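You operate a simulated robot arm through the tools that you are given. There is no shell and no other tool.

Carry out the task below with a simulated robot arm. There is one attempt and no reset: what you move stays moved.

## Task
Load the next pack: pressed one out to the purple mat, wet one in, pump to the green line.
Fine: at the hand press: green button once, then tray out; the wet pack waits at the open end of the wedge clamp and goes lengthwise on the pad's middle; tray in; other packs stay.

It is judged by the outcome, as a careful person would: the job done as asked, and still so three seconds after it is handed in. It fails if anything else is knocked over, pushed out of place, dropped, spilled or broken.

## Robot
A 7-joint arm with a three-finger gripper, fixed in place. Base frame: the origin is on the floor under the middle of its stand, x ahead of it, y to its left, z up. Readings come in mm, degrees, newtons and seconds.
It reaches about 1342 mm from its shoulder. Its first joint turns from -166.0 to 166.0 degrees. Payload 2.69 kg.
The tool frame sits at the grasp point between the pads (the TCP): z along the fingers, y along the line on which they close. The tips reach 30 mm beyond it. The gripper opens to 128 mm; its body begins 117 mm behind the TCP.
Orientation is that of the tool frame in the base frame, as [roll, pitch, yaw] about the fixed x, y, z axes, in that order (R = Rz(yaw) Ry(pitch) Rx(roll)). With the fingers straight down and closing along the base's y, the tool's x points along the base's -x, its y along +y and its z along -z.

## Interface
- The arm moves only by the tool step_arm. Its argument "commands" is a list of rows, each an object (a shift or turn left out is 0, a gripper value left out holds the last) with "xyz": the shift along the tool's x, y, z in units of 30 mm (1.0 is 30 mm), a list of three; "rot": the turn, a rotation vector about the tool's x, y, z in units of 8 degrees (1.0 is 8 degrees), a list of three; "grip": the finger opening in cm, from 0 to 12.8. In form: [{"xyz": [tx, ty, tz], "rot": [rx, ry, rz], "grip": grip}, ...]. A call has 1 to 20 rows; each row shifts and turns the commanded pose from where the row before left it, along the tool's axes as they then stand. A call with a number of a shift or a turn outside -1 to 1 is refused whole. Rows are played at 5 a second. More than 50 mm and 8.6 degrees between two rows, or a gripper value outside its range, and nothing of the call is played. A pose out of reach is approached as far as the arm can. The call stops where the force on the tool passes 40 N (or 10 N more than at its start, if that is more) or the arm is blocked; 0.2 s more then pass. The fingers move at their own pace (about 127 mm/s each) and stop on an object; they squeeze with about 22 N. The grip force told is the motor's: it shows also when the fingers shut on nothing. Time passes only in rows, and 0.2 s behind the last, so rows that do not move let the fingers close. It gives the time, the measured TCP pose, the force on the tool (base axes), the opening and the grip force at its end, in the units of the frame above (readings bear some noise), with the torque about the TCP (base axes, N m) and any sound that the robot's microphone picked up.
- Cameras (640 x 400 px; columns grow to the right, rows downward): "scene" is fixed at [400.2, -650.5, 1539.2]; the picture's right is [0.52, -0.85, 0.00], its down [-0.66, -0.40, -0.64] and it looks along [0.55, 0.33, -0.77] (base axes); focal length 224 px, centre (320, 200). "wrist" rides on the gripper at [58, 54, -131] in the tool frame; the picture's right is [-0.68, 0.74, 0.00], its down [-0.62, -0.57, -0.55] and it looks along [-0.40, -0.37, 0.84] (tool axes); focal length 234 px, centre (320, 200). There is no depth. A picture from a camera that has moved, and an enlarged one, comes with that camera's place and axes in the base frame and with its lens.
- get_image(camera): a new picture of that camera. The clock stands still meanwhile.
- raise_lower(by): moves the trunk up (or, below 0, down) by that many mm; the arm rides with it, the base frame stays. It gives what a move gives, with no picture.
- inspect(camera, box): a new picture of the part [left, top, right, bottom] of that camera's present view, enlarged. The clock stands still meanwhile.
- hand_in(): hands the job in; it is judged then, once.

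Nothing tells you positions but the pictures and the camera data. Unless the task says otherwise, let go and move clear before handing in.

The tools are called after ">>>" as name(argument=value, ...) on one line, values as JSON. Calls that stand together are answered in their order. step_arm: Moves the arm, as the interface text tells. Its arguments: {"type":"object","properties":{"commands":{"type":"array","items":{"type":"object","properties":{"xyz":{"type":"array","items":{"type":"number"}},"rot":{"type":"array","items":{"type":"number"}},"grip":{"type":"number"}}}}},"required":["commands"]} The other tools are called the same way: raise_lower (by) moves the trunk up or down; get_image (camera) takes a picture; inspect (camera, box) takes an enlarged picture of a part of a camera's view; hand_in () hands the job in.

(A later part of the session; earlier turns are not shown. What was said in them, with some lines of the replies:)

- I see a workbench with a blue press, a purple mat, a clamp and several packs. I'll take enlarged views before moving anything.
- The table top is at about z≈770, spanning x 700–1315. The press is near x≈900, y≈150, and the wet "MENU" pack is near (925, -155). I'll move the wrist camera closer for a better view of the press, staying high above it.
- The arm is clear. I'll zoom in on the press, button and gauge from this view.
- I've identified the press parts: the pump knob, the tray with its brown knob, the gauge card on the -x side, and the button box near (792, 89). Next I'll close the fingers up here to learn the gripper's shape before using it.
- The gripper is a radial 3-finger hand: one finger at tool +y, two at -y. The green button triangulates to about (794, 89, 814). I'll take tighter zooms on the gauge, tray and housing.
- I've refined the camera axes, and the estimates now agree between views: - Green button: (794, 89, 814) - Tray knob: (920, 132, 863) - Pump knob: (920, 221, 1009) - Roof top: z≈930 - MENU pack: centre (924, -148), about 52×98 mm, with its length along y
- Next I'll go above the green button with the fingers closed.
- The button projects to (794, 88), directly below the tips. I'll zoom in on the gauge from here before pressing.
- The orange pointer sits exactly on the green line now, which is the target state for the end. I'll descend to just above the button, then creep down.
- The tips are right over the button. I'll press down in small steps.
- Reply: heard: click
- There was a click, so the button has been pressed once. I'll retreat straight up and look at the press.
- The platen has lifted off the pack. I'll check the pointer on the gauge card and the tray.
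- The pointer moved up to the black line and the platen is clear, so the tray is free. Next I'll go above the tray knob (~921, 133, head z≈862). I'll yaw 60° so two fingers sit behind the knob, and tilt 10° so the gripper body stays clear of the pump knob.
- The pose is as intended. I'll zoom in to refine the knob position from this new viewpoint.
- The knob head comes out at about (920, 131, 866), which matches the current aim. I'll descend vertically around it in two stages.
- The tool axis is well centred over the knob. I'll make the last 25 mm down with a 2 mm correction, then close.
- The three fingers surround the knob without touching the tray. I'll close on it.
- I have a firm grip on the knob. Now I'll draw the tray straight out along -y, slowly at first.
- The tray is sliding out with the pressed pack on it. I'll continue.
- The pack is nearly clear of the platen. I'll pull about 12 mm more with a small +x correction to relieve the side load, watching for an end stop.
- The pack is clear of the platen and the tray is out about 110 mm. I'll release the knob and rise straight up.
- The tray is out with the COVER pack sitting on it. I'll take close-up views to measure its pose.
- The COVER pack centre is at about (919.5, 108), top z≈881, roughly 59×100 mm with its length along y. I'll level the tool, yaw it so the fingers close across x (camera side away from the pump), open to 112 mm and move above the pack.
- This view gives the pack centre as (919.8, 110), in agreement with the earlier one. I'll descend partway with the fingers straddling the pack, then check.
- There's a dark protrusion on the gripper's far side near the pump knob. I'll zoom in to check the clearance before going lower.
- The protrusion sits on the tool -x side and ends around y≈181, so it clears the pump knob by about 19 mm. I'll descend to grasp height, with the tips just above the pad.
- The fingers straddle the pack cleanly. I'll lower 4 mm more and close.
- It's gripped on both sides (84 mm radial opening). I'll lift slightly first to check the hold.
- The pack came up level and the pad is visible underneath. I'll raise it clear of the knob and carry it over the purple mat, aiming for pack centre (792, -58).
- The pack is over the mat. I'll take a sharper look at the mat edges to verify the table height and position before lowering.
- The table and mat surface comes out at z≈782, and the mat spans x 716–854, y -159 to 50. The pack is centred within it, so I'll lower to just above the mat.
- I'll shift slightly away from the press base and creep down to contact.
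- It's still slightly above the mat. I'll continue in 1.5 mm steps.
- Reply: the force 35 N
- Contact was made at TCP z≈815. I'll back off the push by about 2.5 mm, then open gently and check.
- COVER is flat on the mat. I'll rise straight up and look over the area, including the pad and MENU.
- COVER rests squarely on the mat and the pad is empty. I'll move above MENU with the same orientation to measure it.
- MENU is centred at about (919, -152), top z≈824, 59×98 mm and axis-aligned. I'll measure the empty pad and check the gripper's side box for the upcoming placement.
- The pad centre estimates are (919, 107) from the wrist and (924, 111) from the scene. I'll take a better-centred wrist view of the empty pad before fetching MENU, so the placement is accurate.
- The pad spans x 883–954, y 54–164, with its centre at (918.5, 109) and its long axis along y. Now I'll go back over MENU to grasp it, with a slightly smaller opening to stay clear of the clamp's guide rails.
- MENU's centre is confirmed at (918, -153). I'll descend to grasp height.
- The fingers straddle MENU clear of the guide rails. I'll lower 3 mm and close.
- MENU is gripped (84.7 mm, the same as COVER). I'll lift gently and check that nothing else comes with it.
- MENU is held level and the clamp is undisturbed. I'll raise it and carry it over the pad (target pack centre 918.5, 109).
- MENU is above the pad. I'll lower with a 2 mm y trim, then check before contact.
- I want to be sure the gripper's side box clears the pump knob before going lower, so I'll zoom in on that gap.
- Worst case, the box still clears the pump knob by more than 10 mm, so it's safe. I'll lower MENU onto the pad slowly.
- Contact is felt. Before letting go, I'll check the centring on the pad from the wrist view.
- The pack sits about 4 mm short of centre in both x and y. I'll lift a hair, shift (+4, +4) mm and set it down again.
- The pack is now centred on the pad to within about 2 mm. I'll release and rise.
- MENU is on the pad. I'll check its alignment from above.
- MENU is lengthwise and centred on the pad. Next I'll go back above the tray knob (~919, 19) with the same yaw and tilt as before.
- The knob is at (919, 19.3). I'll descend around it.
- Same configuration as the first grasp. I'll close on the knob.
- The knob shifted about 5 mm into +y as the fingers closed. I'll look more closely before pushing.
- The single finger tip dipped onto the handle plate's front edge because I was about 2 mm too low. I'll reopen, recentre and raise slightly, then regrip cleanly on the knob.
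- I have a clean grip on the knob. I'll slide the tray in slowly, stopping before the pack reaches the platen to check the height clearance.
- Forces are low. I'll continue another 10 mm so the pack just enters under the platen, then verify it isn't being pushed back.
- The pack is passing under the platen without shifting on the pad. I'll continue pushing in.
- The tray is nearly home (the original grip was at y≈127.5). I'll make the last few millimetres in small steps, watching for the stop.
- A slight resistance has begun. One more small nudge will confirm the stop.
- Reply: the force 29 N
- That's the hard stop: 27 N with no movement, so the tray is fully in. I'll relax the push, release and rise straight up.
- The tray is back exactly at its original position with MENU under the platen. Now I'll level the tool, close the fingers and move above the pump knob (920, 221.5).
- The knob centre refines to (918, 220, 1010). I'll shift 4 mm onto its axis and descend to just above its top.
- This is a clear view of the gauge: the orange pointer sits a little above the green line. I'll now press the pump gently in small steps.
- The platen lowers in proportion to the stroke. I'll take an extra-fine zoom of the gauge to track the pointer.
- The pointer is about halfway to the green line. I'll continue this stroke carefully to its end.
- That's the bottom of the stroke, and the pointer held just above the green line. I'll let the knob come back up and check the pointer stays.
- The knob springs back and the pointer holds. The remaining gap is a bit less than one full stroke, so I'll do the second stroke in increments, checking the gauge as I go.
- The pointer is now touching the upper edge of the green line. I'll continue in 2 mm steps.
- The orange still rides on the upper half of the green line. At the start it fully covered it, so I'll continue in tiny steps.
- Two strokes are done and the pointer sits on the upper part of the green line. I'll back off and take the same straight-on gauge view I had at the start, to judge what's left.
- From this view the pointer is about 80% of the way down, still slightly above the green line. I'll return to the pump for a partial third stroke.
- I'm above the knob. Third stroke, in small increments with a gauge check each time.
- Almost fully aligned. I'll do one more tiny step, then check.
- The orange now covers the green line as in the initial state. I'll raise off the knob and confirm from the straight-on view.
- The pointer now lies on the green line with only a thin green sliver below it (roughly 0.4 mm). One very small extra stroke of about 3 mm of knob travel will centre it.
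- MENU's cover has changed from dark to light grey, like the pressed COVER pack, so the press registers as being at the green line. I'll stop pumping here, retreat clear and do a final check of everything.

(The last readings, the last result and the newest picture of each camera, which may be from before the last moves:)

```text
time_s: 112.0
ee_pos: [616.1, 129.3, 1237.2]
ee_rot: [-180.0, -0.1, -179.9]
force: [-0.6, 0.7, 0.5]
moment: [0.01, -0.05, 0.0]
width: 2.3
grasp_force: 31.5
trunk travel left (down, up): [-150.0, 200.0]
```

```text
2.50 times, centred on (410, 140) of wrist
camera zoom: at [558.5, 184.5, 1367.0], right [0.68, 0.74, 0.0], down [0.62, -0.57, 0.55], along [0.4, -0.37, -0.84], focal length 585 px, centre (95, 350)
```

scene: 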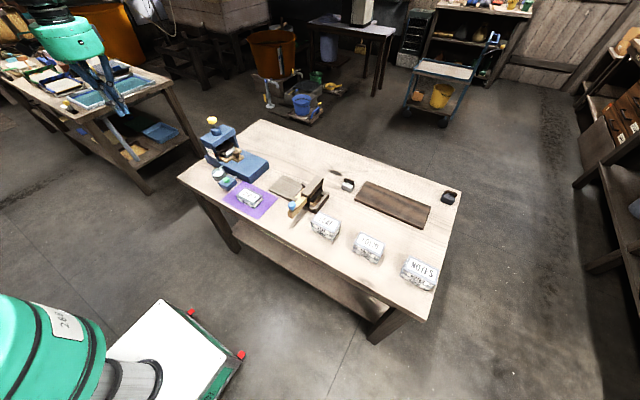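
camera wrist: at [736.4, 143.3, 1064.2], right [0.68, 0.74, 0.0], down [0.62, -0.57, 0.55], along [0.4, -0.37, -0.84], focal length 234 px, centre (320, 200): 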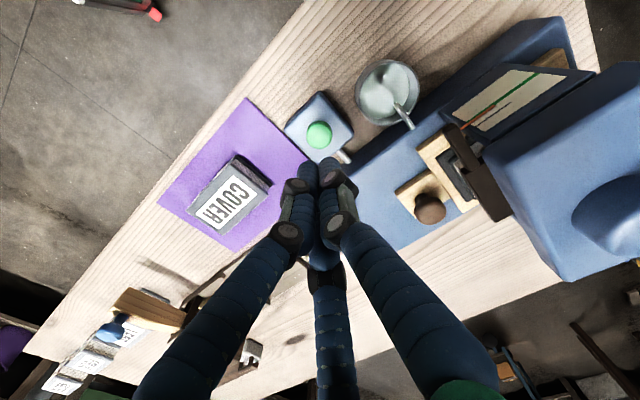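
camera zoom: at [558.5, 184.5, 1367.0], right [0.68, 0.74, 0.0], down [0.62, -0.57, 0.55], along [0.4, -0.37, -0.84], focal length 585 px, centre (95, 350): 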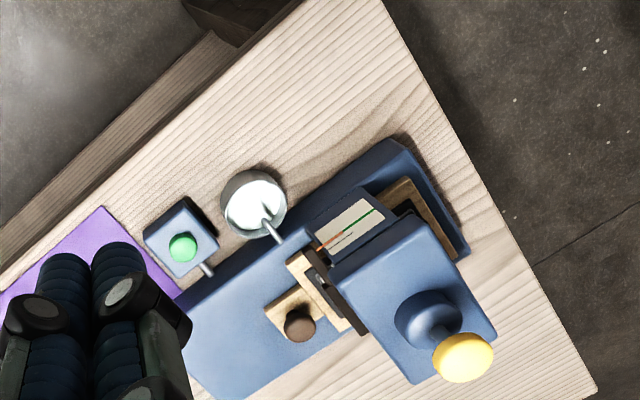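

Everything is in place:
- COVER is on the purple mat.
- MENU is lengthwise on the pad with the tray in.
- The pointer is steady on the green line.
- The cup, clamp and other packs are untouched, and the arm is clear.

I'm handing in.

>>> hand_in()

```text
The job is handed in.
```

The press is loaded with the wet pack and pumped to the green line, and the job is handed in. I haven't seen a verdict on it.

- **Pressed pack:** the COVER pack came out of the press and lies flat on the purple mat.
- **Wet pack:** the MENU pack went from the open end of the wedge clamp onto the press pad, lengthwise and within about 2 mm of its middle.
- **Button and tray:** I pressed the green button once and heard it click. The tray came out, and went back in until it hit its stop.
- **Pump:** it took two full strokes and part of a third. The pointer sat on the green line and held there. From straight on, a thin sliver of green (about 0.4 mm) still showed below it. I left it there because MENU's cover had turned light grey like the pressed pack, which I took to mean the pressure was right.
- **Everything else:** the other packs, the clamp and the water cup look undisturbed in the final pictures. The arm is clear of the bench.

While I was regripping the tray knob, a fingertip caught the front edge of the handle and pushed the tray about 5 mm inward. I let go, regripped and carried on; MENU did not move on the pad.
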